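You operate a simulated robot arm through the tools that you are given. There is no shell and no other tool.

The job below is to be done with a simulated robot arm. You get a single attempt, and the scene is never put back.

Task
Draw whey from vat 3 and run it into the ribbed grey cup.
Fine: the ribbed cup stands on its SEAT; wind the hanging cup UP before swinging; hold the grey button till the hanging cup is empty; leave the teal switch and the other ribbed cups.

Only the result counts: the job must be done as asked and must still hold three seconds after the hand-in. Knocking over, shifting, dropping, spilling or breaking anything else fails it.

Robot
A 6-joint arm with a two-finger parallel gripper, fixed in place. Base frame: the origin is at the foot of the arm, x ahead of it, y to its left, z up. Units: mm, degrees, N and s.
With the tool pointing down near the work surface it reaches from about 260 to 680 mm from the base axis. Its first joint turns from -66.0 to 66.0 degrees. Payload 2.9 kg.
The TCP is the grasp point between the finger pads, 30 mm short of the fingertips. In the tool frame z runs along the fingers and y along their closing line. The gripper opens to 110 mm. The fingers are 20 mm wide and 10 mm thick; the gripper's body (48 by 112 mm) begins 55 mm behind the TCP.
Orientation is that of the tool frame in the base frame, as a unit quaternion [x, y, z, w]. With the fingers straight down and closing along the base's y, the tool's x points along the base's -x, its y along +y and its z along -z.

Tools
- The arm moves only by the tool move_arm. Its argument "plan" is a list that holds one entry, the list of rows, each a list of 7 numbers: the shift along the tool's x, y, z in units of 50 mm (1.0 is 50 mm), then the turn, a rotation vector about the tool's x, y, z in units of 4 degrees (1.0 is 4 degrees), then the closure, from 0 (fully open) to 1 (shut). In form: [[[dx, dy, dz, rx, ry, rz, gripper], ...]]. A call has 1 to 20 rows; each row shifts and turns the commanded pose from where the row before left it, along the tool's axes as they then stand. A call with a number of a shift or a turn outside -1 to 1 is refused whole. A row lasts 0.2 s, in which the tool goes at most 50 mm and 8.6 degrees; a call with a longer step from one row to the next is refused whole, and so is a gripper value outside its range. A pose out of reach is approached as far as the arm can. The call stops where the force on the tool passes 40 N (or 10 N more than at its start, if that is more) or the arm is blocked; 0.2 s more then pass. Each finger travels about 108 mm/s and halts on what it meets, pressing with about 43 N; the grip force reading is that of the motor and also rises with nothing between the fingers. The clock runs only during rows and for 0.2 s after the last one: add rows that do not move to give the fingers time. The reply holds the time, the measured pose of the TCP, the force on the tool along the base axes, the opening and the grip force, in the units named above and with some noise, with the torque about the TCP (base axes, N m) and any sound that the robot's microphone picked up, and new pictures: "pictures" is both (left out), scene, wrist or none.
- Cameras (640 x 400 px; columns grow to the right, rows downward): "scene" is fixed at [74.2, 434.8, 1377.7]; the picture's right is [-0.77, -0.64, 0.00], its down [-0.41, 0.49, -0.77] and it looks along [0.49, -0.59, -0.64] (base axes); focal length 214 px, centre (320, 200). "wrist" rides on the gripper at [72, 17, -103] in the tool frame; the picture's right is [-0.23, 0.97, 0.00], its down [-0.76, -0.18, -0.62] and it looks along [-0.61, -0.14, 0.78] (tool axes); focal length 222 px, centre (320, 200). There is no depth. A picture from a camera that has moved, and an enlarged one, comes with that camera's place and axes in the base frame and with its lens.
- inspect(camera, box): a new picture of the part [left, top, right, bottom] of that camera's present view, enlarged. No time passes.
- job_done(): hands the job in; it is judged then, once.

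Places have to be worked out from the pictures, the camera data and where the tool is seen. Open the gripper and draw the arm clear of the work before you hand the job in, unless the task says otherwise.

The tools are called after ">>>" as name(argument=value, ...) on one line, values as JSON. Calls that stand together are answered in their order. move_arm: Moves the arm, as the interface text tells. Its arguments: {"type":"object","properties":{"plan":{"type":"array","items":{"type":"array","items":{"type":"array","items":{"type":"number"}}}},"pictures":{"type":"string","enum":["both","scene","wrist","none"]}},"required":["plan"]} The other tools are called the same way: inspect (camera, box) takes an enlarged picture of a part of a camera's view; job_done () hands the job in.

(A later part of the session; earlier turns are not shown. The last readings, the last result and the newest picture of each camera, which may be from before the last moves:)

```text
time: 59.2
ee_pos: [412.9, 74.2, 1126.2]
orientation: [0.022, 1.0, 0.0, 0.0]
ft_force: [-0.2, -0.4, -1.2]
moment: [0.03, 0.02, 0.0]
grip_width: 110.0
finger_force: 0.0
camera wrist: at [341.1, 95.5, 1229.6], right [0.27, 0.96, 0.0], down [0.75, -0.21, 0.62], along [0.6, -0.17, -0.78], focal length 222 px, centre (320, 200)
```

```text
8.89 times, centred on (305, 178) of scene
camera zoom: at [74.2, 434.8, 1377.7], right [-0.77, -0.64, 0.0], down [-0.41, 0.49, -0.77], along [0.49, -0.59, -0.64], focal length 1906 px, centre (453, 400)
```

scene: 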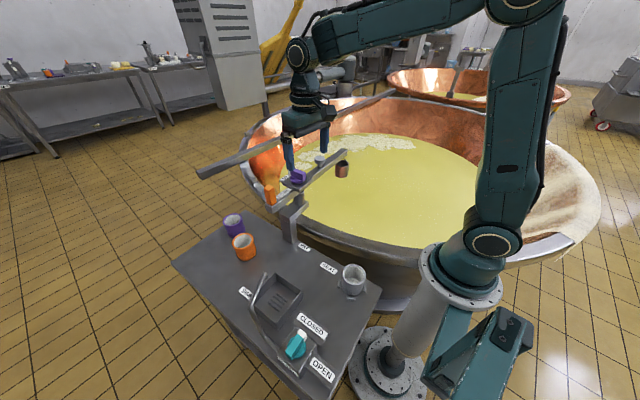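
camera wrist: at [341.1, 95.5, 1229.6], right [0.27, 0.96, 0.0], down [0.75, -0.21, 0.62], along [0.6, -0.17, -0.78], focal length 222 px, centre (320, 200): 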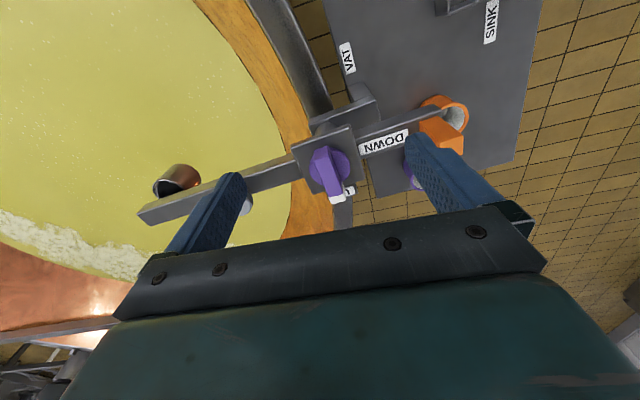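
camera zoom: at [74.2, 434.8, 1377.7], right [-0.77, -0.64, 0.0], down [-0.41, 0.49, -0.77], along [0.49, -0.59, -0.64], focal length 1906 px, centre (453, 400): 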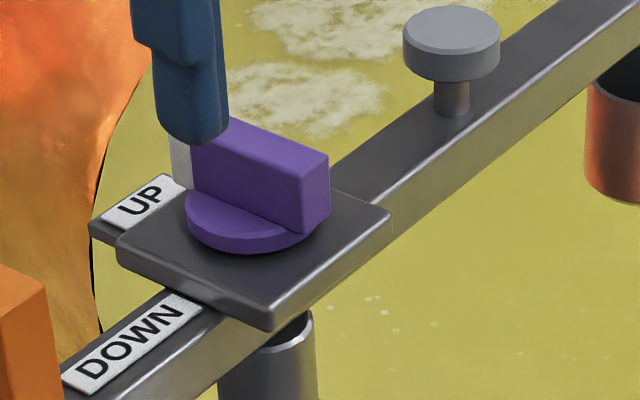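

The knob looks plain, with no visible latch. The boom now stands square to the table edge (yaw about 4.2°), which fits it being seated at its VAT station. I'll clamp the bar again and try a firm clockwise twist, watching readings and sounds.

>>> move_arm(plan=[[[-0.33, -0.043, 0, 0, 0, -0.63, 0.3], [-0.33, -0.043, 0, 0, 0, -0.63, 0.5], [-0.33, -0.043, 0, 0, 0, -0.64, 0.6], [0, 0, 0, 0, 0, 0, 0.6], [0, 0, 0.5, 0, 0, 0, 0.6], [0, 0, 0.5, 0, 0, 0, 0.6], [0, 0, 0.36, 0, 0, 0, 0.6], [0, 0, 0, 0, 0, 0, 0.6], [0, 0, 0, 0, 0, 0, 0.75], [0, 0, 0, 0, 0, 0, 0.85], [0, 0, 0, 0, 0, 0, 0.95], [0, 0, 0, 0, 0, 0, 0.95]]], pictures="wrist")

>>> inspect(camera="wrist", box=[220, 80, 420, 250])

```text
time: 61.8
ee_pos: [463.5, 70.9, 1058.7]
orientation: [-0.047, 0.999, 0.001, 0.0]
ft_force: [-1.9, 28.4, -3.5]
moment: [0.51, -0.24, -0.44]
grip_width: 15.9
finger_force: 45.5
camera wrist: at [388.3, 82.1, 1163.1], right [0.14, 0.99, 0.0], down [0.77, -0.11, 0.62], along [0.62, -0.08, -0.78], focal length 222 px, centre (320, 200)
```

wrist: 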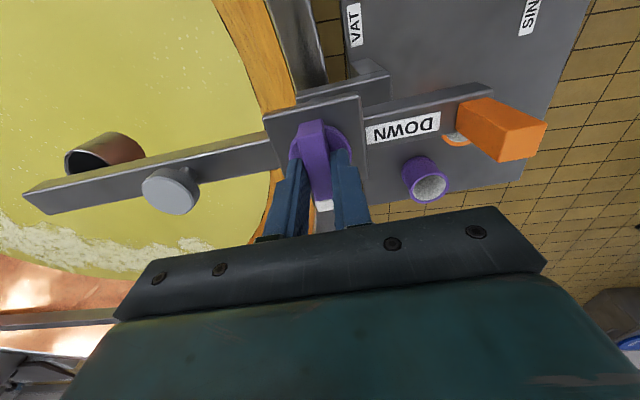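

```text
2.35 times, centred on (320, 165) of wrist
camera zoom: at [388.3, 82.1, 1163.1], right [0.14, 0.99, 0.0], down [0.77, -0.11, 0.62], along [0.62, -0.08, -0.78], focal length 523 px, centre (320, 282)
```

zoom: 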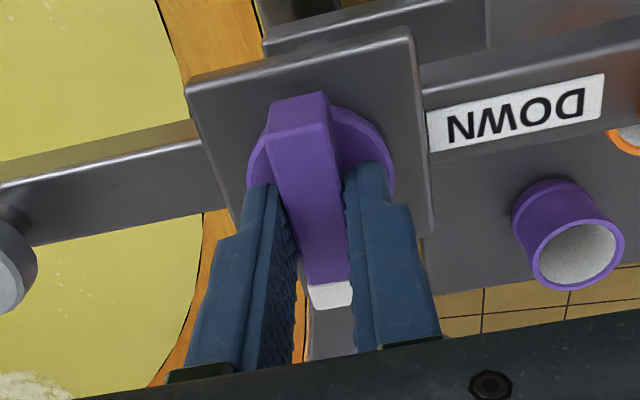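

The bar is clamped, with 28 N of side load from a small offset. I'll shift about 2.5 mm to relieve it and then twist clockwise 12°.

>>> move_arm(plan=[[[0, 0.05, 0, 0, 0, 0, 0.95], [0, 0, 0, 0, 0, 0.5, 0.95], [0, 0, 0, 0, 0, 0.5, 0.95], [0, 0, 0, 0, 0, 0.5, 0.95], [0, 0, 0, 0, 0, 0.5, 0.95], [0, 0, 0, 0, 0, 0.5, 0.95], [0, 0, 0, 0, 0, 0.5, 0.95], [0, 0, 0, 0, 0, 0, 0.95]]], pictures="wrist")

>>> inspect(camera="wrist", box=[220, 80, 420, 250])

>>> inspect(camera="scene", box=[250, 140, 360, 215])

```text
time: 63.6
ee_pos: [462.5, 72.0, 1059.3]
orientation: [0.061, 0.998, -0.001, -0.001]
ft_force: [-18.9, 2.6, 14.0]
moment: [0.14, 0.48, 0.02]
grip_width: 16.0
finger_force: 44.4
camera wrist: at [392.5, 98.0, 1163.2], right [0.34, 0.94, 0.0], down [0.74, -0.27, 0.62], along [0.58, -0.22, -0.78], focal length 222 px, centre (320, 200)
```

wrist: 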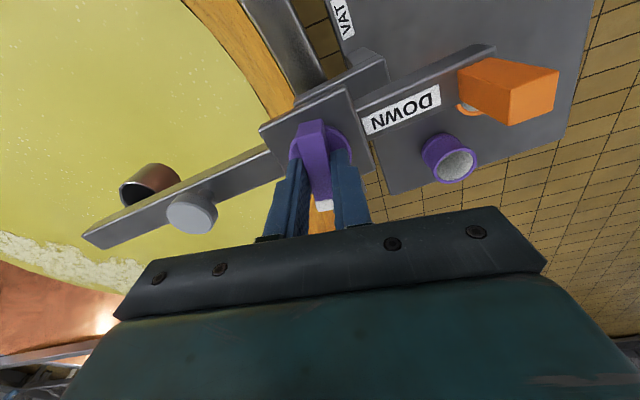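

```text
2.35 times, centred on (320, 165) of wrist
camera zoom: at [392.5, 98.0, 1163.2], right [0.34, 0.94, 0.0], down [0.74, -0.27, 0.62], along [0.58, -0.22, -0.78], focal length 523 px, centre (320, 282)
```

zoom: 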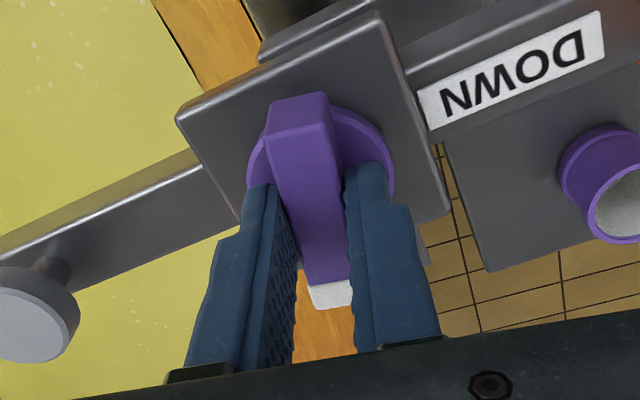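

```text
5.33 times, centred on (305, 178) of scene
camera zoom: at [73.5, 434.9, 1377.7], right [-0.77, -0.64, 0.0], down [-0.41, 0.49, -0.77], along [0.49, -0.59, -0.64], focal length 1144 px, centre (400, 320)
```

zoom: 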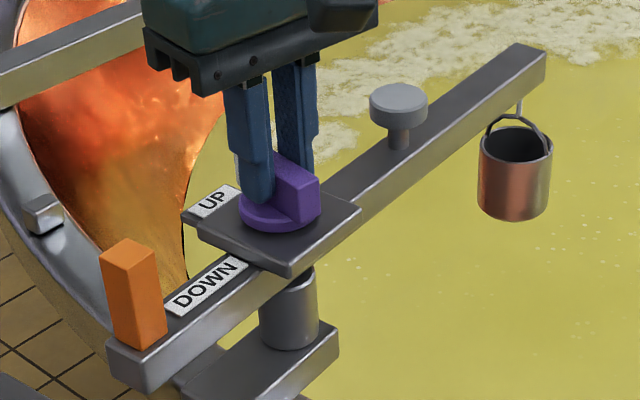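

That's it: turning clockwise the knob moves freely and the cup has started to lower. So UP is the counter-clockwise end stop, and the knob is a winch that winds the long way (about 270°) clockwise to DOWN, while the boom stays seated. I'll continue clockwise with a lighter grip.

>>> move_arm(plan=[[[0, 0, 0, 0, 0, 0, 0.87], [0, 0, 0, 0, 0, 0.8, 0.87], [0, 0, 0, 0, 0, 0.8, 0.87], [0, 0, 0, 0, 0, 0.8, 0.87], [0, 0, 0, 0, 0, 0.8, 0.87], [0, 0, 0, 0, 0, 0.8, 0.87], [0, 0, 0, 0, 0, 0.8, 0.87], [0, 0, 0, 0, 0, 0.8, 0.87], [0, 0, 0, 0, 0, 0.8, 0.87], [0, 0, 0, 0, 0, 0.8, 0.87], [0, 0, 0, 0, 0, 0.8, 0.87], [0, 0, 0, 0, 0, 0, 0.87]]], pictures="wrist")

>>> inspect(camera="wrist", box=[220, 80, 420, 250])

>>> inspect(camera="scene", box=[250, 140, 360, 215])

```text
time: 66.2
ee_pos: [462.0, 73.6, 1059.8]
orientation: [0.332, 0.943, 0.0, 0.001]
ft_force: [-15.1, 19.2, 16.8]
moment: [0.84, 1.04, 0.04]
grip_width: 15.8
finger_force: 45.0
camera wrist: at [416.5, 131.0, 1163.1], right [0.79, 0.62, 0.0], down [0.48, -0.62, 0.62], along [0.38, -0.49, -0.78], focal length 222 px, centre (320, 200)
```

wrist: 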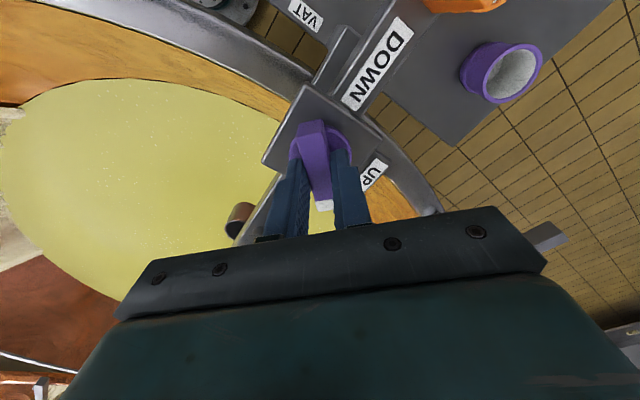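

```text
2.35 times, centred on (320, 165) of wrist
camera zoom: at [416.5, 131.0, 1163.1], right [0.79, 0.62, 0.0], down [0.48, -0.62, 0.62], along [0.38, -0.49, -0.78], focal length 523 px, centre (320, 282)
```

zoom: 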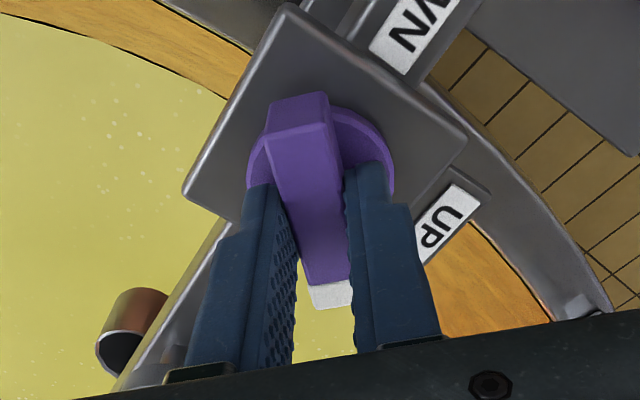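

```text
5.33 times, centred on (305, 178) of scene
camera zoom: at [73.6, 435.3, 1377.6], right [-0.77, -0.64, 0.0], down [-0.41, 0.49, -0.77], along [0.49, -0.59, -0.64], focal length 1144 px, centre (400, 320)
```

zoom: 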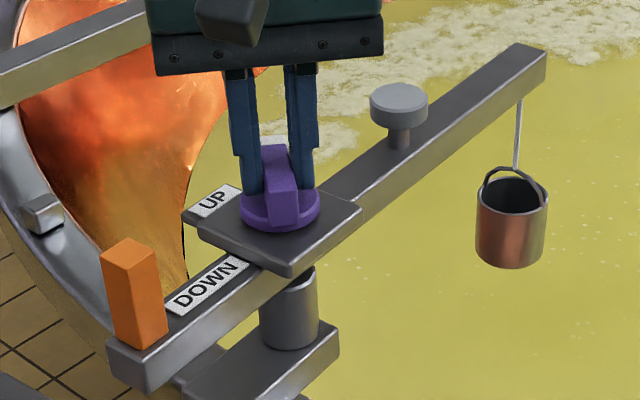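

The knob has turned about 44° clockwise and the cup has dropped roughly 65 mm. There is some side load on the clamp, so I'll relax the grip slightly, re-centre, and check whether the cup keeps moving on its own.

>>> move_arm(plan=[[[0, 0, 0, 0, 0, 0, 0.83], [0, 0, 0, 0, 0, 0, 0.83], [0, 0, -0.02, 0, 0, 0, 0.84], [0, 0, 0, 0, 0, 0, 0.84], [0, 0, 0, 0, 0, 0, 0.84]]], pictures="none")

>>> inspect(camera="scene", box=[250, 140, 360, 215])

```text
time: 67.4
ee_pos: [463.7, 70.1, 1059.9]
orientation: [0.334, 0.943, 0.0, -0.001]
ft_force: [0.1, 0.4, -0.2]
moment: [0.02, 0.0, 0.01]
grip_width: 17.5
finger_force: 0.0
```

```text
5.33 times, centred on (305, 178) of scene
camera zoom: at [74.2, 434.8, 1377.7], right [-0.77, -0.64, 0.0], down [-0.41, 0.49, -0.77], along [0.49, -0.59, -0.64], focal length 1144 px, centre (400, 320)
```

zoom: 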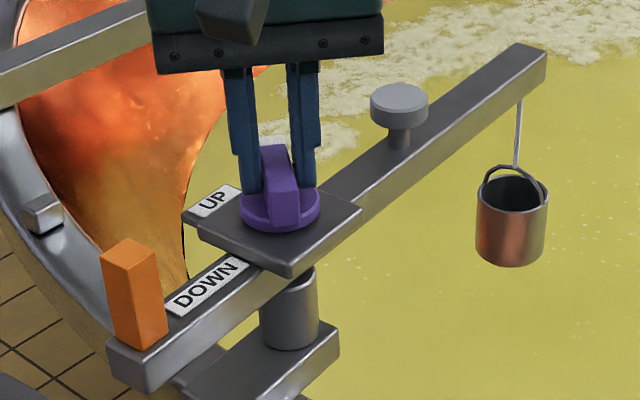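

The cup's height holds when the knob is still, so it follows the knob angle. I'll re-centre on the knob axis (about (461.7, 73.6)) and continue clockwise about 45°.

>>> move_arm(plan=[[[0.075, 0.029, 0, 0, 0, 0, 0.84], [0, 0, 0, 0, 0, 0.8, 0.85], [0, 0, 0, 0, 0, 0.8, 0.85], [0, 0, 0, 0, 0, 0.8, 0.85], [0, 0, 0, 0, 0, 0.8, 0.85], [0, 0, 0, 0, 0, 0.8, 0.85], [0, 0, 0, 0, 0, 0.8, 0.85], [0, 0, 0, 0, 0, 0.8, 0.85], [0, 0, 0, 0, 0, 0.8, 0.85], [0, 0, 0, 0, 0, 0.8, 0.85], [0, 0, 0, 0, 0, 0.8, 0.85], [0, 0, 0, 0, 0, 0.8, 0.85], [0, 0, 0, 0, 0, 0.8, 0.85], [0, 0, 0, 0, 0, 0.8, 0.85], [0, 0, 0, 0, 0, 0.8, 0.85], [0, 0, 0, 0, 0, 0, 0.85]]], pictures="both")

>>> inspect(camera="scene", box=[260, 140, 380, 230])

```text
time: 70.8
ee_pos: [461.9, 75.4, 1060.0]
orientation: [0.668, 0.744, 0.001, 0.0]
ft_force: [4.4, 2.6, 1.0]
moment: [0.04, -0.08, 0.09]
grip_width: 18.7
finger_force: 1.9
camera wrist: at [469.9, 149.9, 1163.9], right [0.99, -0.12, 0.0], down [-0.1, -0.78, 0.62], along [-0.07, -0.62, -0.78], focal length 222 px, centre (320, 200)
```

scene: 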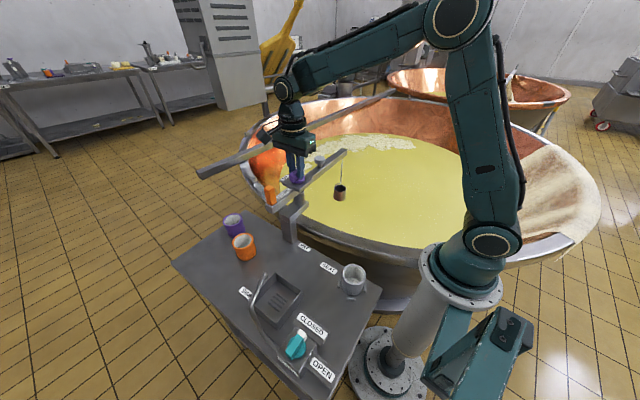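
wrist: 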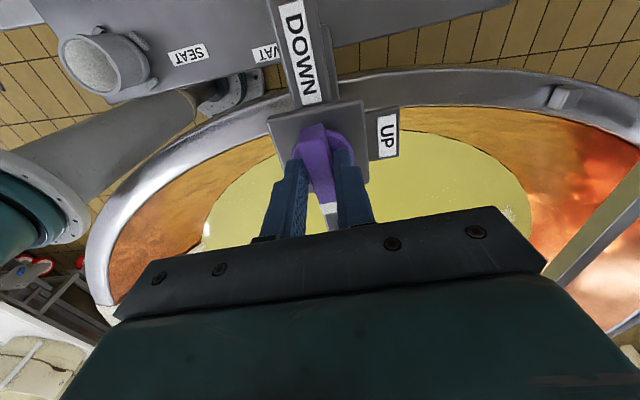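

```text
4.44 times, centred on (320, 185) of scene
camera zoom: at [74.3, 434.9, 1377.7], right [-0.77, -0.64, 0.0], down [-0.41, 0.49, -0.77], along [0.49, -0.59, -0.64], focal length 953 px, centre (320, 267)
```

zoom: 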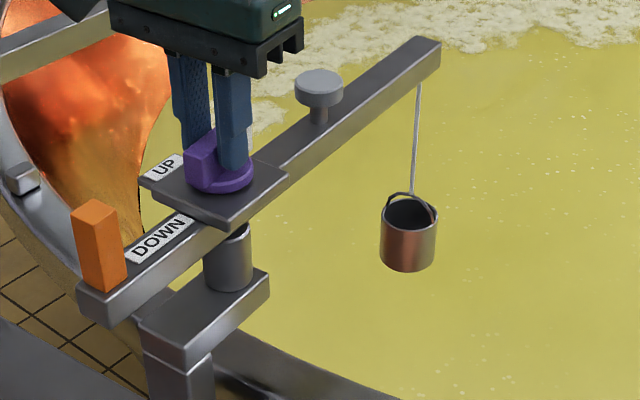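

The knob's pointer is now towards the button side (about 90° turned) and the cup is lower but not yet in the whey. I'll keep rotating clockwise as far as the wrist allows.

>>> move_arm(plan=[[[0, 0, 0, 0, 0, 0.8, 0.85], [0, 0, 0, 0, 0, 0.8, 0.85], [0, 0, 0, 0, 0, 0.8, 0.85], [0, 0, 0, 0, 0, 0.8, 0.85], [0, 0, 0, 0, 0, 0.8, 0.85], [0, 0, 0, 0, 0, 0.8, 0.85], [0, 0, 0, 0, 0, 0.8, 0.85], [0, 0, 0, 0, 0, 0.8, 0.85], [0, 0, 0, 0, 0, 0.8, 0.85], [0, 0, 0, 0, 0, 0.8, 0.85], [0, 0, 0, 0, 0, 0, 0.85]]], pictures="wrist")

>>> inspect(camera="scene", box=[260, 140, 380, 230])

```text
time: 73.2
ee_pos: [462.9, 74.0, 1060.0]
orientation: [0.847, 0.531, 0.0, 0.0]
ft_force: [10.3, -2.2, 0.0]
moment: [0.04, -0.21, 0.14]
grip_width: 21.5
finger_force: 4.9
camera wrist: at [508.5, 132.5, 1164.1], right [0.78, -0.63, 0.0], down [-0.49, -0.61, 0.62], along [-0.39, -0.48, -0.78], focal length 222 px, centre (320, 200)
```

wrist: 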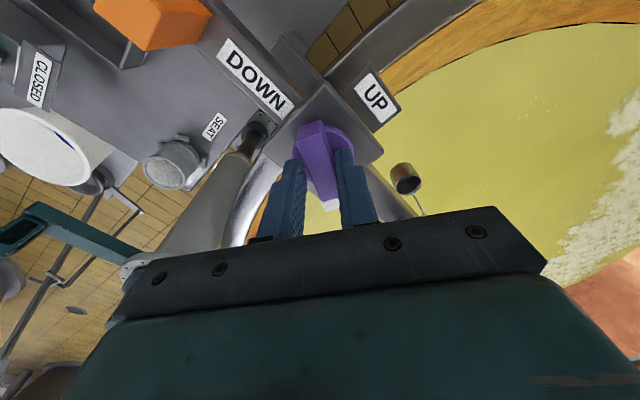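

```text
4.44 times, centred on (320, 185) of scene
camera zoom: at [74.5, 434.8, 1377.7], right [-0.77, -0.64, 0.0], down [-0.41, 0.49, -0.77], along [0.49, -0.59, -0.64], focal length 953 px, centre (320, 267)
```

zoom: 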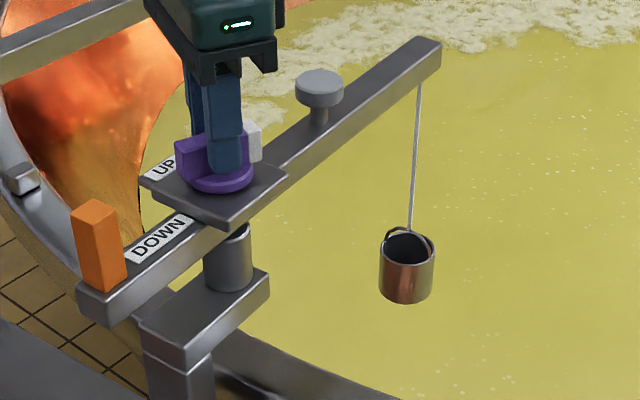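

The knob is following, with the cup another 35 mm or so lower, but the loose grip lags about 15°. I'll clamp firmly, let it align, and keep turning clockwise.

>>> move_arm(plan=[[[0, 0, 0, 0, 0, 0, 0.95], [0, 0, 0, 0, 0, 0, 0.95], [0, 0, 0, 0, 0, 0.7, 0.95], [0, 0, 0, 0, 0, 0.7, 0.95], [0, 0, 0, 0, 0, 0.7, 0.95], [0, 0, 0, 0, 0, 0.7, 0.95], [0, 0, 0, 0, 0, 0.7, 0.95], [0, 0, 0, 0, 0, 0.7, 0.95], [0, 0, 0, 0, 0, 0, 0.95]]], pictures="wrist")

>>> inspect(camera="scene", box=[260, 140, 380, 230])

```text
time: 75.2
ee_pos: [463.0, 72.9, 1060.2]
orientation: [0.916, 0.401, 0.002, 0.001]
ft_force: [24.4, -24.8, 8.2]
moment: [-0.82, 0.01, 0.12]
grip_width: 16.0
finger_force: 44.9
camera wrist: at [524.4, 114.6, 1164.3], right [0.56, -0.83, 0.0], down [-0.65, -0.44, 0.62], along [-0.51, -0.35, -0.78], focal length 222 px, centre (320, 200)
```

wrist: 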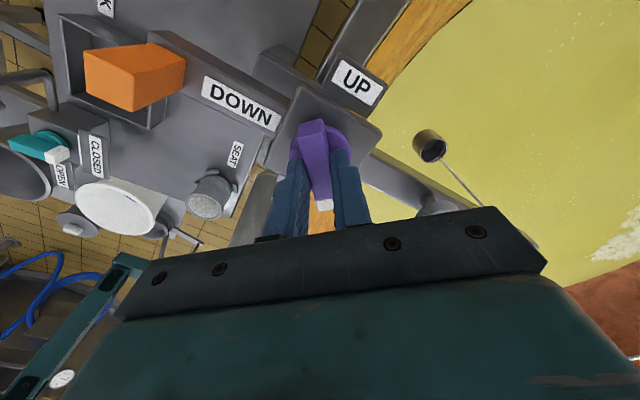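

```text
4.44 times, centred on (320, 185) of scene
camera zoom: at [74.8, 434.1, 1377.9], right [-0.77, -0.64, 0.0], down [-0.41, 0.49, -0.77], along [0.49, -0.59, -0.64], focal length 953 px, centre (320, 267)
```

zoom: 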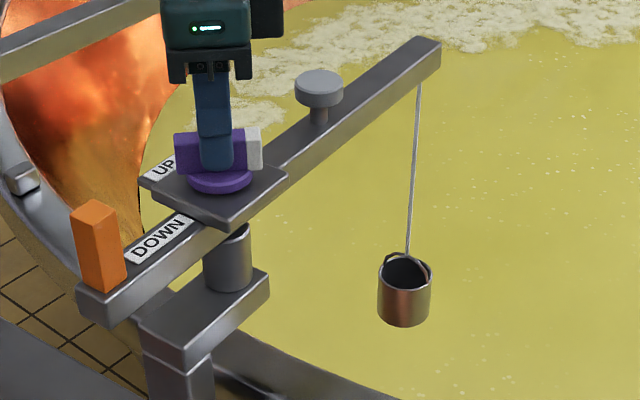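

The knob is turned about 138° and the rim of the cup is at z of about 745 (1.43 mm per degree). The clamp carries 35 N of side load from a 3-4 mm offset, so I'll shift to the axis and keep turning.

>>> move_arm(plan=[[[-0.042, 0.055, 0, 0, 0, 0, 0.95], [0, 0, 0, 0, 0, 0, 0.95], [0, 0, 0, 0, 0, 0.7, 0.95], [0, 0, 0, 0, 0, 0.7, 0.95], [0, 0, 0, 0, 0, 0.7, 0.95], [0, 0, 0, 0, 0, 0.7, 0.95], [0, 0, 0, 0, 0, 0.7, 0.95], [0, 0, 0, 0, 0, 0.7, 0.95], [0, 0, 0, 0, 0, 0.7, 0.95], [0, 0, 0, 0, 0, 0.7, 0.95], [0, 0, 0, 0, 0, 0, 0.95]]], pictures="wrist")

>>> inspect(camera="scene", box=[260, 140, 380, 230])

```text
time: 77.6
ee_pos: [463.2, 73.5, 1060.8]
orientation: [0.976, 0.216, 0.003, 0.0]
ft_force: [20.2, -5.7, 8.4]
moment: [0.17, -0.69, 0.05]
grip_width: 15.8
finger_force: 44.9
camera wrist: at [535.5, 87.7, 1164.5], right [0.2, -0.98, 0.0], down [-0.77, -0.16, 0.62], along [-0.6, -0.13, -0.79], focal length 222 px, centre (320, 200)
```

wrist: 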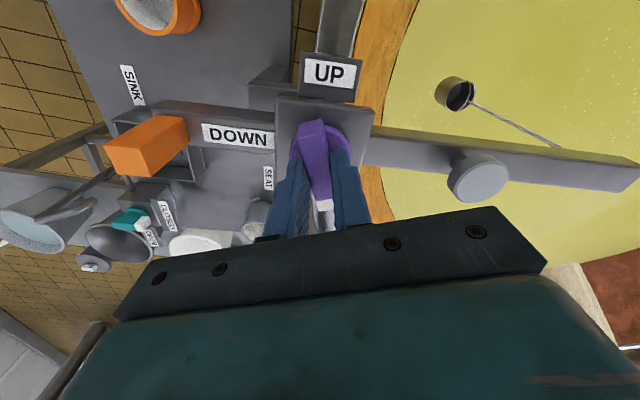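

```text
4.44 times, centred on (320, 185) of scene
camera zoom: at [74.7, 434.7, 1377.8], right [-0.77, -0.64, 0.0], down [-0.41, 0.49, -0.77], along [0.49, -0.59, -0.64], focal length 953 px, centre (320, 267)
```

zoom: 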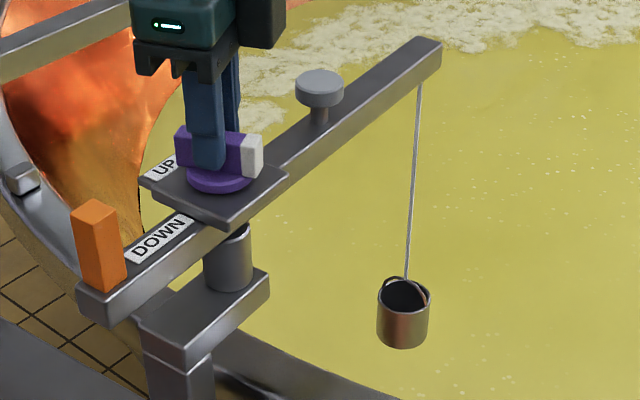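

The knob is turned about 160° and the cup is still above the whey. The wrist is still tracking, so I'll continue clockwise with a small re-centring.

>>> move_arm(plan=[[[0.03, 0.026, 0, 0, 0, 0, 0.95], [0, 0, 0, 0, 0, 0.7, 0.95], [0, 0, 0, 0, 0, 0.7, 0.95], [0, 0, 0, 0, 0, 0.7, 0.95], [0, 0, 0, 0, 0, 0.7, 0.95], [0, 0, 0, 0, 0, 0.7, 0.95], [0, 0, 0, 0, 0, 0.7, 0.95], [0, 0, 0, 0, 0, 0.7, 0.95], [0, 0, 0, 0, 0, 0.7, 0.95], [0, 0, 0, 0, 0, 0.7, 0.95], [0, 0, 0, 0, 0, 0, 0.95]]], pictures="wrist")

>>> inspect(camera="scene", box=[260, 140, 380, 230])

```text
time: 78.8
ee_pos: [463.7, 72.2, 1059.6]
orientation: [0.989, 0.145, -0.001, -0.001]
ft_force: [-2.9, 6.7, 1.7]
moment: [0.22, -0.15, 0.08]
grip_width: 15.8
finger_force: 44.6
out of reach, approached as far as the arm can: row 5
stopped in row 5: the force on the tool passed its limit at 50 N (the readings are from after the stop); the commanded pose is now the measured one
camera wrist: at [538.0, 76.8, 1163.8], right [0.06, -1.0, 0.0], down [-0.78, -0.05, 0.62], along [-0.62, -0.04, -0.78], focal length 222 px, centre (320, 200)
```

wrist: 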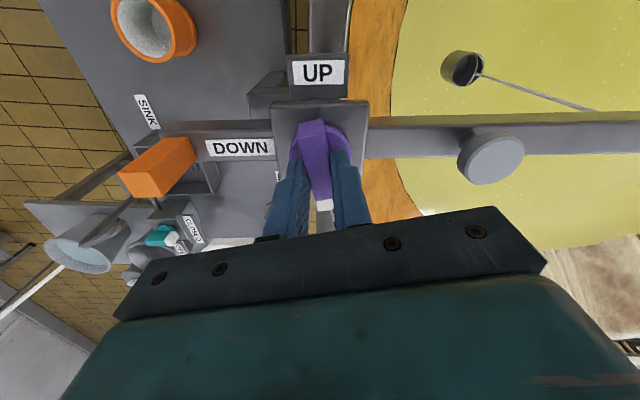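

```text
4.44 times, centred on (320, 185) of scene
camera zoom: at [74.1, 435.0, 1377.7], right [-0.77, -0.64, 0.0], down [-0.41, 0.49, -0.77], along [0.49, -0.59, -0.64], focal length 953 px, centre (320, 267)
```

zoom: 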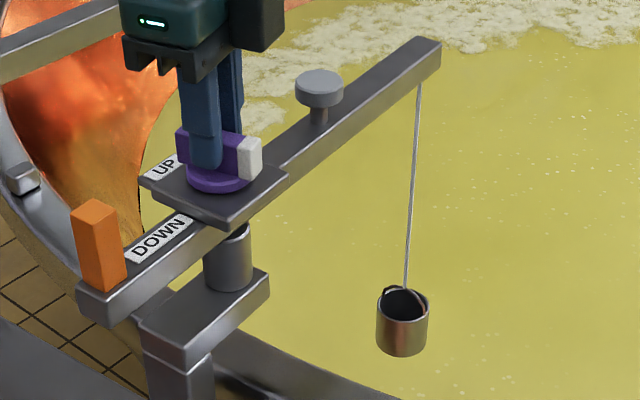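

The wrist reached its limit at -163°, and the knob is turned about 169°. I'll open, lift off just above the bar, and rotate the tool back by 180° to take a fresh grip on the same bar.

>>> move_arm(plan=[[[0, 0, 0, 0, 0, 0, 0.7], [0, 0, 0, 0, 0, 0, 0.6], [0, 0, -0.4, 0, 0, 0, 0.6], [0, 0, -0.5, 0, 0, 0, 0.6], [0, 0, 0, 0, 0, -1, 0.6], [0, 0, 0, 0, 0, -1, 0.6], [0, 0, 0, 0, 0, -1, 0.6], [0, 0, 0, 0, 0, -1, 0.6], [0, 0, 0, 0, 0, -1, 0.6], [0, 0, 0, 0, 0, -1, 0.6], [0, 0, 0, 0, 0, -1, 0.6], [0, 0, 0, 0, 0, -1, 0.6], [0, 0, 0, 0, 0, -1, 0.6], [0, 0, 0, 0, 0, -1, 0.6], [0, 0, 0, 0, 0, -1, 0.6], [0, 0, 0, 0, 0, -1, 0.6], [0, 0, 0, 0, 0, -1, 0.6], [0, 0, 0, 0, 0, -1, 0.6], [0, 0, 0, 0, 0, -1, 0.6], [0, 0, 0, 0, 0, -1, 0.6]]], pictures="none")

>>> inspect(camera="scene", box=[260, 140, 380, 230])

```text
time: 83.0
ee_pos: [462.9, 70.6, 1104.5]
orientation: [0.764, 0.645, -0.001, 0.0]
ft_force: [-0.7, 0.1, 0.2]
moment: [0.02, 0.02, -0.05]
grip_width: 44.0
finger_force: 0.0
```

```text
4.44 times, centred on (320, 185) of scene
camera zoom: at [74.2, 434.8, 1377.7], right [-0.77, -0.64, 0.0], down [-0.41, 0.49, -0.77], along [0.49, -0.59, -0.64], focal length 953 px, centre (320, 267)
```

zoom: 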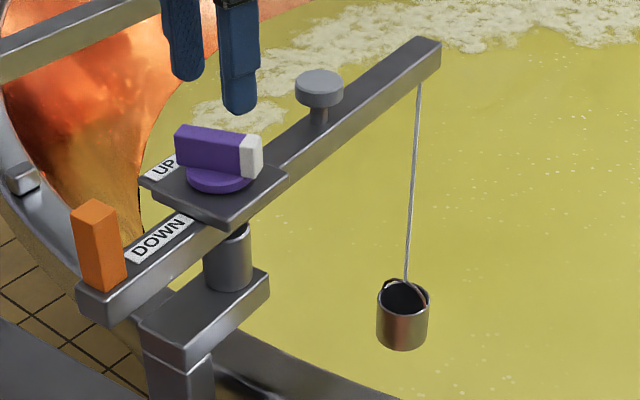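

The knob holds its position with the gripper off. I'll finish rotating the tool back to about +18°.

>>> move_arm(plan=[[[0, 0, 0, 0, 0, -1, 0.6], [0, 0, 0, 0, 0, -1, 0.6], [0, 0, 0, 0, 0, -1, 0.6], [0, 0, 0, 0, 0, -1, 0.6], [0, 0, 0, 0, 0, -1, 0.6], [0, 0, 0, 0, 0, -1, 0.6], [0, 0, 0, 0, 0, -1, 0.6], [0, 0, 0, 0, 0, -1, 0.6], [0, 0, 0, 0, 0, -1, 0.6], [0, 0, 0, 0, 0, -1, 0.6], [0, 0, 0, 0, 0, -1, 0.6], [0, 0, 0, 0, 0, -1, 0.6], [0, 0, 0, 0, 0, -1, 0.6], [0, 0, 0, 0, 0, -1, 0.6], [0, 0, 0, 0, 0, -1, 0.6], [0, 0, 0, 0, 0, -1, 0.6], [0, 0, 0, 0, 0, -1, 0.6], [0, 0, 0, 0, 0, -1, 0.6], [0, 0, 0, 0, 0, -1, 0.6], [0, 0, 0, 0, 0, -1, 0.6]]], pictures="none")

>>> move_arm(plan=[[[0, 0, 0, 0, 0, -1, 0.6], [0, 0, 0, 0, 0, -1, 0.6], [0, 0, 0, 0, 0, -1, 0.6], [0, 0, 0, 0, 0, -1, 0.6], [0, 0, 0, 0, 0, -1, 0.6], [0, 0, 0, 0, 0, -1, 0.6], [0, 0, 0, 0, 0, -1, 0.6], [0, 0, 0, 0, 0, -1, 0.6], [0, 0, 0, 0, 0, -1, 0.6], [0, 0, 0, 0, 0, -0.5, 0.6], [0, 0, 0, 0, 0, 0, 0.6]]], pictures="both")

>>> inspect(camera="wrist", box=[220, 60, 420, 230])

```text
time: 87.2
ee_pos: [464.2, 69.8, 1105.1]
orientation: [0.17, 0.985, -0.001, -0.001]
ft_force: [-0.2, -0.1, 0.4]
moment: [-0.01, -0.01, 0.0]
grip_width: 44.3
finger_force: 0.0
```

```text
time: 89.6
ee_pos: [463.6, 70.7, 1103.6]
orientation: [-0.16, 0.987, 0.0, -0.001]
ft_force: [0.4, -0.2, -1.2]
moment: [0.02, 0.0, -0.02]
grip_width: 44.0
finger_force: 0.0
camera wrist: at [389.7, 64.6, 1208.2], right [-0.09, 1.0, 0.0], down [0.78, 0.07, 0.62], along [0.62, 0.06, -0.78], focal length 222 px, centre (320, 200)
```

scene: 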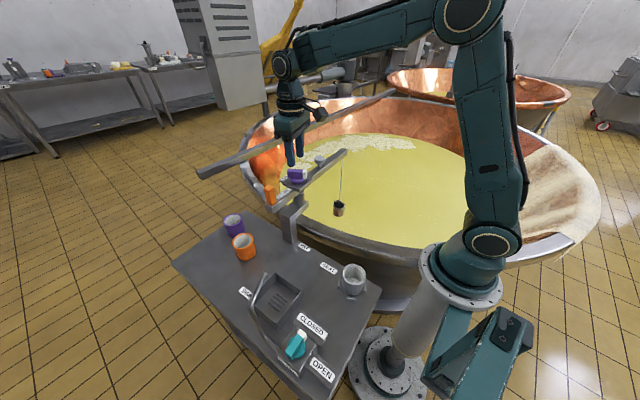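
wrist: 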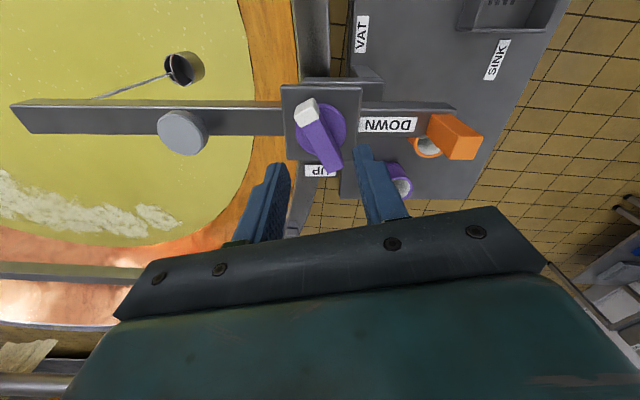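

```text
2.35 times, centred on (320, 145) of wrist
camera zoom: at [389.7, 64.6, 1208.2], right [-0.09, 1.0, 0.0], down [0.78, 0.07, 0.62], along [0.62, 0.06, -0.78], focal length 523 px, centre (320, 329)
```

zoom: 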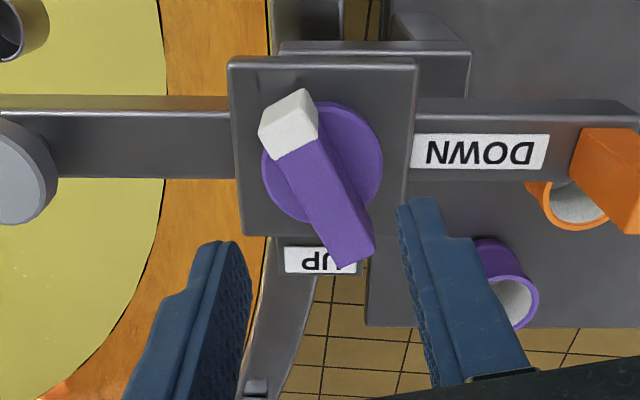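

The bar now lies at about 31° (pointer at 211°), so I'll rotate the tool to match, re-centre, and descend to grip again.

>>> move_arm(plan=[[[0, 0, 0, 0, 0, -1, 0.6], [0, 0, 0, 0, 0, -1, 0.6], [0, 0, 0, 0, 0, -1, 0.6], [0.005, 0.045, 0, 0, 0, 0, 0.6], [0, 0, 0.4, 0, 0, 0, 0.6], [0, 0, 0.3, 0, 0, 0, 0.6], [0, 0, 0.19, 0, 0, 0, 0.6], [0, 0, 0, 0, 0, 0, 0.7], [0, 0, 0, 0, 0, 0, 0.8], [0, 0, 0, 0, 0, 0, 0.88], [0, 0, 0, 0, 0, 0, 0.95], [0, 0, 0, 0, 0, 0, 0.95]]], pictures="wrist")

>>> inspect(camera="wrist", box=[220, 60, 420, 230])

```text
time: 92.2
ee_pos: [464.8, 72.3, 1061.6]
orientation: [-0.262, 0.965, 0.001, -0.001]
ft_force: [-1.4, 4.7, -3.3]
moment: [0.36, -0.47, 0.04]
grip_width: 15.9
finger_force: 45.3
camera wrist: at [392.6, 50.6, 1165.0], right [-0.3, 0.95, 0.0], down [0.75, 0.23, 0.62], along [0.59, 0.19, -0.78], focal length 222 px, centre (320, 200)
```

wrist: 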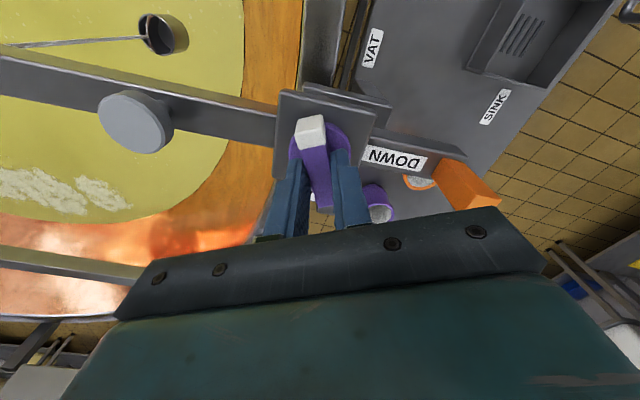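

```text
2.35 times, centred on (320, 145) of wrist
camera zoom: at [392.6, 50.6, 1165.0], right [-0.3, 0.95, 0.0], down [0.75, 0.23, 0.62], along [0.59, 0.19, -0.78], focal length 523 px, centre (320, 329)
```

zoom: 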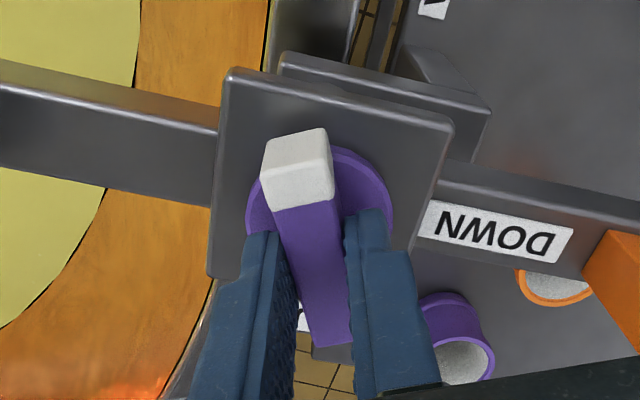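

Clean grip, with hardly any side load. I'll continue winding clockwise about 45° and watch the cup approach the whey.

>>> move_arm(plan=[[[0, 0, 0, 0, 0, 0.7, 0.95], [0, 0, 0, 0, 0, 0.7, 0.95], [0, 0, 0, 0, 0, 0.7, 0.95], [0, 0, 0, 0, 0, 0.7, 0.95], [0, 0, 0, 0, 0, 0.7, 0.95], [0, 0, 0, 0, 0, 0.7, 0.95], [0, 0, 0, 0, 0, 0.7, 0.95], [0, 0, 0, 0, 0, 0.7, 0.95], [0, 0, 0, 0, 0, 0.7, 0.95], [0, 0, 0, 0, 0, 0.7, 0.95], [0, 0, 0, 0, 0, 0.7, 0.95], [0, 0, 0, 0, 0, 0.7, 0.95], [0, 0, 0, 0, 0, 0, 0.95]]], pictures="none")

>>> inspect(camera="scene", box=[260, 140, 380, 230])

```text
time: 95.0
ee_pos: [463.5, 71.4, 1062.0]
orientation: [0.03, 1.0, 0.0, 0.0]
ft_force: [16.8, -17.6, 14.2]
moment: [-0.43, 0.73, 0.09]
grip_width: 15.7
finger_force: 45.0
```

```text
4.44 times, centred on (320, 185) of scene
camera zoom: at [74.6, 434.3, 1377.9], right [-0.77, -0.64, 0.0], down [-0.41, 0.49, -0.77], along [0.49, -0.59, -0.64], focal length 953 px, centre (320, 267)
```

zoom: 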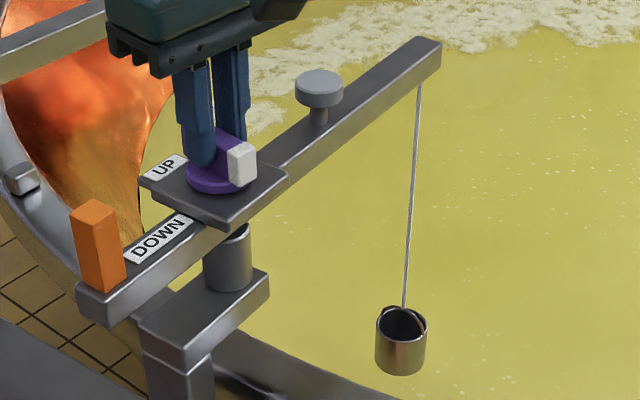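

The cup is closer but still dry. Side load has built to about 28 N, so I'll relax and re-close the grip, then continue another 40°.

>>> move_arm(plan=[[[0, 0, 0, 0, 0, 0, 0.83], [0, 0, 0, 0, 0, 0, 0.83], [0, 0, 0, 0, 0, 0, 0.9], [0, 0, 0, 0, 0, 0, 0.95], [0, 0, 0, 0, 0, 0.7, 0.95], [0, 0, 0, 0, 0, 0.7, 0.95], [0, 0, 0, 0, 0, 0.7, 0.95], [0, 0, 0, 0, 0, 0.7, 0.95], [0, 0, 0, 0, 0, 0.7, 0.95], [0, 0, 0, 0, 0, 0.7, 0.95], [0, 0, 0, 0, 0, 0.7, 0.95], [0, 0, 0, 0, 0, 0.7, 0.95], [0, 0, 0, 0, 0, 0.7, 0.95], [0, 0, 0, 0, 0, 0.7, 0.95], [0, 0, 0, 0, 0, 0, 0.95]]], pictures="none")

>>> inspect(camera="scene", box=[260, 140, 380, 240])

```text
time: 98.2
ee_pos: [461.7, 73.5, 1059.3]
orientation: [0.27, 0.963, -0.001, -0.001]
ft_force: [-11.3, -3.1, -11.9]
moment: [0.19, 0.42, 0.05]
grip_width: 15.7
finger_force: 45.2
```

```text
4.00 times, centred on (320, 190) of scene
camera zoom: at [74.1, 434.8, 1377.8], right [-0.77, -0.64, 0.0], down [-0.41, 0.49, -0.77], along [0.49, -0.59, -0.64], focal length 858 px, centre (320, 240)
```

zoom: 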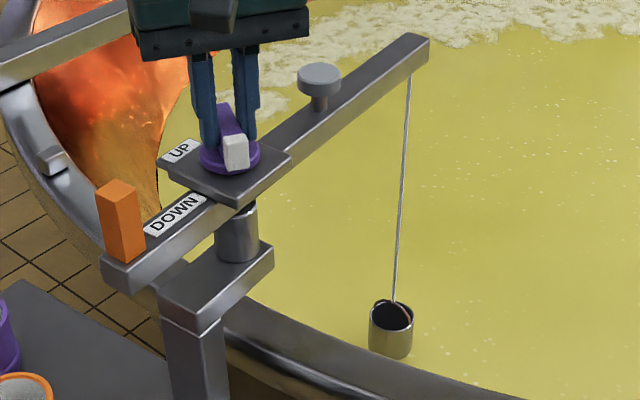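

The knob is turned about 216° and the cup is near the surface. I'll continue another 30° and check for immersion.

>>> move_arm(plan=[[[0, 0, 0, 0, 0, 0, 0.83], [0, 0, 0, 0, 0, 0, 0.83], [0, 0, 0, 0, 0, 0, 0.9], [0, 0, 0, 0, 0, 0, 0.95], [0, 0, 0, 0, 0, 0.7, 0.95], [0, 0, 0, 0, 0, 0.7, 0.95], [0, 0, 0, 0, 0, 0.7, 0.95], [0, 0, 0, 0, 0, 0.7, 0.95], [0, 0, 0, 0, 0, 0.7, 0.95], [0, 0, 0, 0, 0, 0.7, 0.95], [0, 0, 0, 0, 0, 0.7, 0.95], [0, 0, 0, 0, 0, 0.7, 0.95], [0, 0, 0, 0, 0, 0.7, 0.95], [0, 0, 0, 0, 0, 0.7, 0.95], [0, 0, 0, 0, 0, 0, 0.95]]], pictures="none")

>>> inspect(camera="scene", box=[260, 140, 380, 240])

>>> inspect(camera="scene", box=[315, 200, 365, 240])

```text
time: 101.4
ee_pos: [463.2, 72.3, 1060.9]
orientation: [0.496, 0.868, -0.001, 0.0]
ft_force: [-2.8, -26.3, 16.7]
moment: [0.16, 0.51, 0.06]
grip_width: 16.2
finger_force: 45.6
```

```text
4.00 times, centred on (320, 190) of scene
camera zoom: at [73.9, 434.0, 1378.0], right [-0.77, -0.64, 0.0], down [-0.41, 0.49, -0.77], along [0.49, -0.59, -0.64], focal length 858 px, centre (320, 240)
```

zoom: 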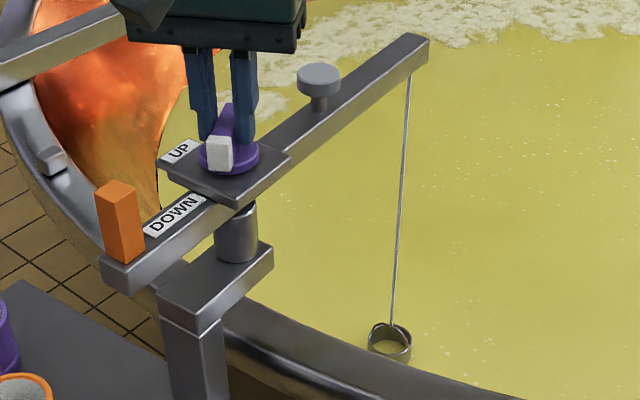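

```text
10.00 times, centred on (340, 220) of scene
camera zoom: at [73.9, 434.0, 1378.0], right [-0.77, -0.64, 0.0], down [-0.41, 0.49, -0.77], along [0.49, -0.59, -0.64], focal length 2145 px, centre (120, 0)
```

zoom: 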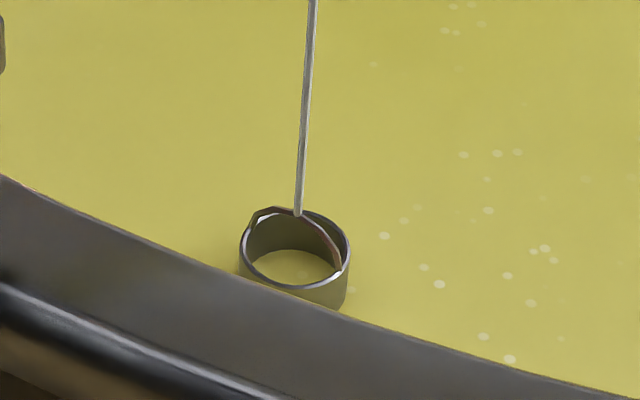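

The cup is partly immersed. I'll continue to the DOWN end so that it goes under and fills.

>>> move_arm(plan=[[[0, 0, 0, 0, 0, 0, 0.83], [0, 0, 0, 0, 0, 0, 0.83], [0, 0, 0, 0, 0, 0, 0.9], [0, 0, 0, 0, 0, 0, 0.95], [0, 0, 0, 0, 0, 0.7, 0.95], [0, 0, 0, 0, 0, 0.7, 0.95], [0, 0, 0, 0, 0, 0.7, 0.95], [0, 0, 0, 0, 0, 0.7, 0.95], [0, 0, 0, 0, 0, 0.7, 0.95], [0, 0, 0, 0, 0, 0.7, 0.95], [0, 0, 0, 0, 0, 0.7, 0.95], [0, 0, 0, 0, 0, 0.7, 0.95], [0, 0, 0, 0, 0, 0, 0.95]]], pictures="wrist")

>>> inspect(camera="scene", box=[260, 140, 380, 240])

>>> inspect(camera="scene", box=[315, 200, 365, 240])

```text
time: 104.2
ee_pos: [462.0, 73.1, 1059.3]
orientation: [0.653, 0.757, -0.001, -0.002]
ft_force: [-5.9, 20.9, -32.3]
moment: [0.17, -0.37, -0.06]
grip_width: 15.5
finger_force: 44.6
camera wrist: at [469.1, 148.8, 1162.8], right [1.0, -0.08, -0.01], down [-0.06, -0.78, 0.62], along [-0.06, -0.62, -0.78], focal length 222 px, centre (320, 200)
```

wrist: 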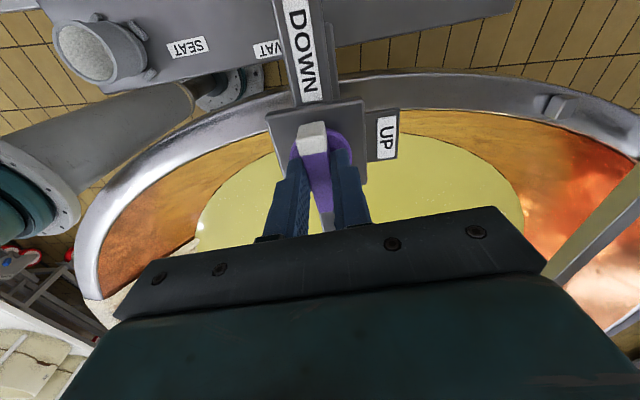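

```text
4.00 times, centred on (320, 190) of scene
camera zoom: at [74.5, 435.5, 1377.5], right [-0.77, -0.64, 0.0], down [-0.41, 0.49, -0.77], along [0.49, -0.59, -0.64], focal length 858 px, centre (320, 240)
```

zoom: 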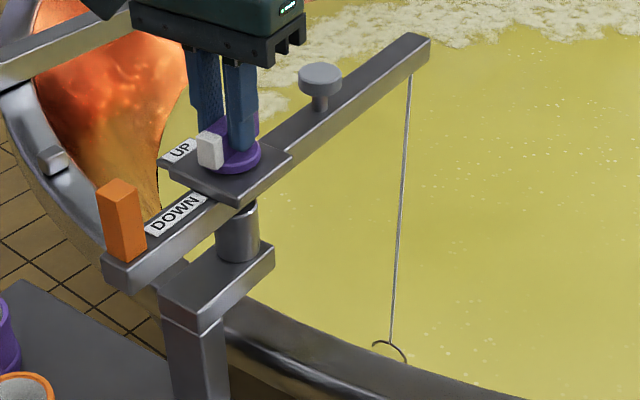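

```text
10.00 times, centred on (340, 220) of scene
camera zoom: at [74.5, 435.5, 1377.5], right [-0.77, -0.64, 0.0], down [-0.41, 0.49, -0.77], along [0.49, -0.59, -0.64], focal length 2145 px, centre (120, 0)
```

zoom: 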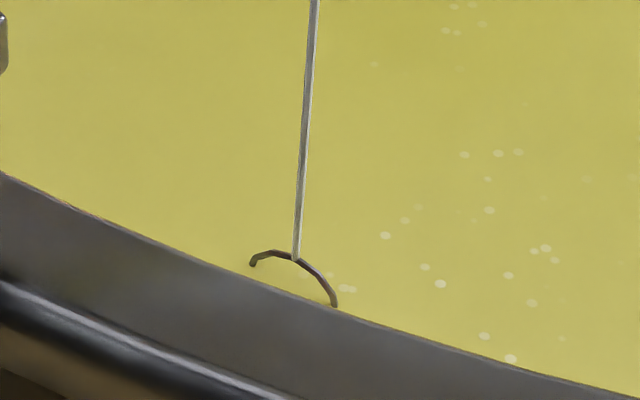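

The cup is fully under, with only the bail showing, and the pointer is at DOWN. I'll relax the clamp, wait a couple of seconds for it to fill, then start winding back up counter-clockwise gently.

>>> move_arm(plan=[[[0, 0, 0, 0, 0, 0, 0.83], [0, 0, 0, 0, 0, 0, 0.83], [0, 0, 0, 0, 0, 0, 0.83], [0, 0, 0, 0, 0, 0, 0.83], [0, 0, 0, 0, 0, 0, 0.83], [0, 0, 0, 0, 0, 0, 0.83], [0, 0, 0, 0, 0, 0, 0.83], [0, 0, 0, 0, 0, 0, 0.83], [0, 0, 0, 0, 0, 0, 0.83], [0, 0, 0, 0, 0, 0, 0.83], [0, 0, 0, 0, 0, 0, 0.83], [0, 0, 0, 0, 0, 0, 0.83]]], pictures="none")

>>> inspect(camera="scene", box=[260, 140, 380, 240])

>>> inspect(camera="wrist", box=[220, 60, 420, 230])

```text
time: 106.8
ee_pos: [462.7, 73.9, 1060.4]
orientation: [0.655, 0.756, -0.001, 0.0]
ft_force: [-0.3, -0.7, -0.2]
moment: [-0.01, 0.01, 0.0]
grip_width: 18.7
finger_force: 0.0
```

```text
4.00 times, centred on (320, 190) of scene
camera zoom: at [74.2, 434.8, 1377.7], right [-0.77, -0.64, 0.0], down [-0.41, 0.49, -0.77], along [0.49, -0.59, -0.64], focal length 858 px, centre (320, 240)
```

zoom: 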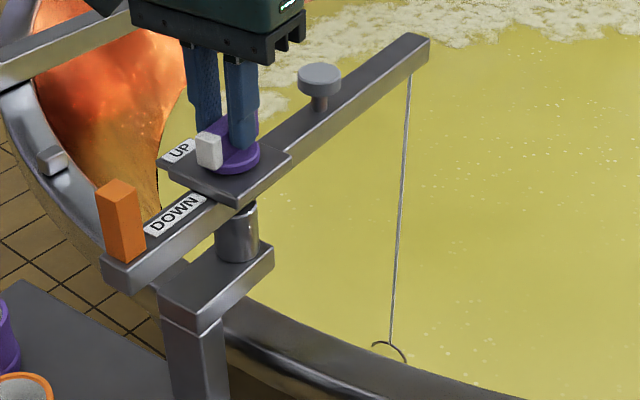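

```text
2.35 times, centred on (320, 145) of wrist
camera zoom: at [469.5, 147.6, 1164.8], right [1.0, -0.08, 0.0], down [-0.06, -0.78, 0.62], along [-0.05, -0.62, -0.78], focal length 523 px, centre (320, 329)
```

zoom: 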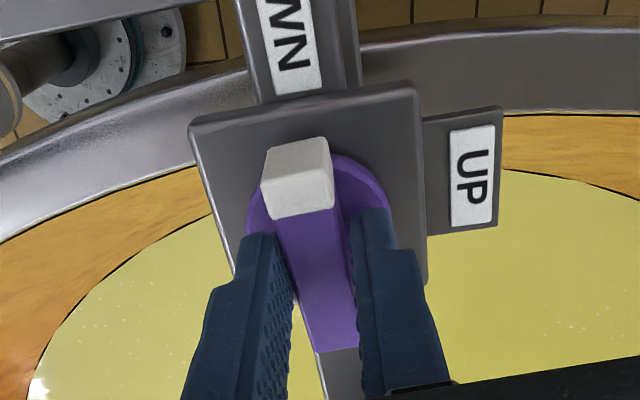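

The pointer is at DOWN and the cup has soaked for over 2 s. I'll clamp the bar and wind up counter-clockwise at a gentle rate.

>>> move_arm(plan=[[[0, 0, 0, 0, 0, 0, 0.9], [0, 0, 0, 0, 0, 0, 0.95], [0, 0, 0, 0, 0, -0.5, 0.95], [0, 0, 0, 0, 0, -0.6, 0.95], [0, 0, 0, 0, 0, -0.6, 0.95], [0, 0, 0, 0, 0, -0.6, 0.95], [0, 0, 0, 0, 0, -0.6, 0.95], [0, 0, 0, 0, 0, -0.6, 0.95], [0, 0, 0, 0, 0, -0.6, 0.95], [0, 0, 0, 0, 0, -0.6, 0.95], [0, 0, 0, 0, 0, -0.6, 0.95], [0, 0, 0, 0, 0, -0.6, 0.95], [0, 0, 0, 0, 0, -0.6, 0.95], [0, 0, 0, 0, 0, 0, 0.95]]], pictures="none")

>>> inspect(camera="scene", box=[260, 140, 380, 240])

>>> inspect(camera="scene", box=[315, 200, 365, 240])

```text
time: 109.8
ee_pos: [461.8, 72.8, 1060.2]
orientation: [0.468, 0.884, -0.001, -0.001]
ft_force: [-12.2, -8.8, 0.8]
moment: [-1.2, -0.6, 0.0]
grip_width: 16.0
finger_force: 44.9
```

```text
4.00 times, centred on (320, 190) of scene
camera zoom: at [73.9, 434.6, 1377.8], right [-0.77, -0.64, 0.0], down [-0.41, 0.49, -0.77], along [0.49, -0.59, -0.64], focal length 858 px, centre (320, 240)
```

zoom: 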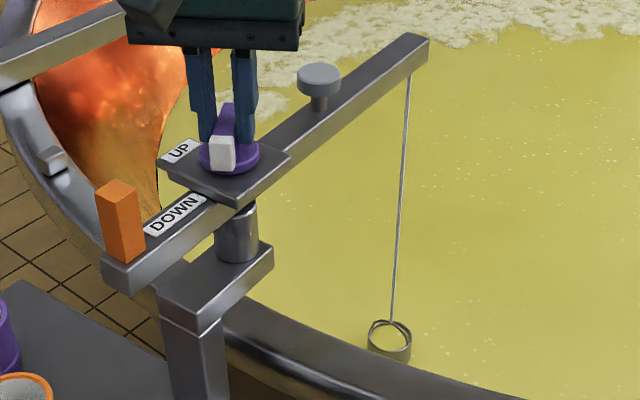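

```text
10.00 times, centred on (340, 220) of scene
camera zoom: at [73.9, 434.6, 1377.8], right [-0.77, -0.64, 0.0], down [-0.41, 0.49, -0.77], along [0.49, -0.59, -0.64], focal length 2145 px, centre (120, 0)
```

zoom: 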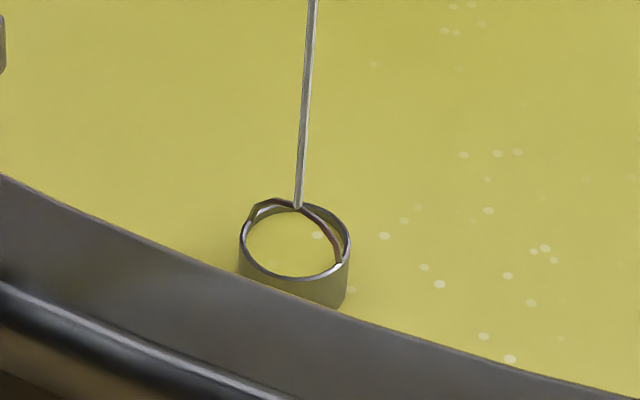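

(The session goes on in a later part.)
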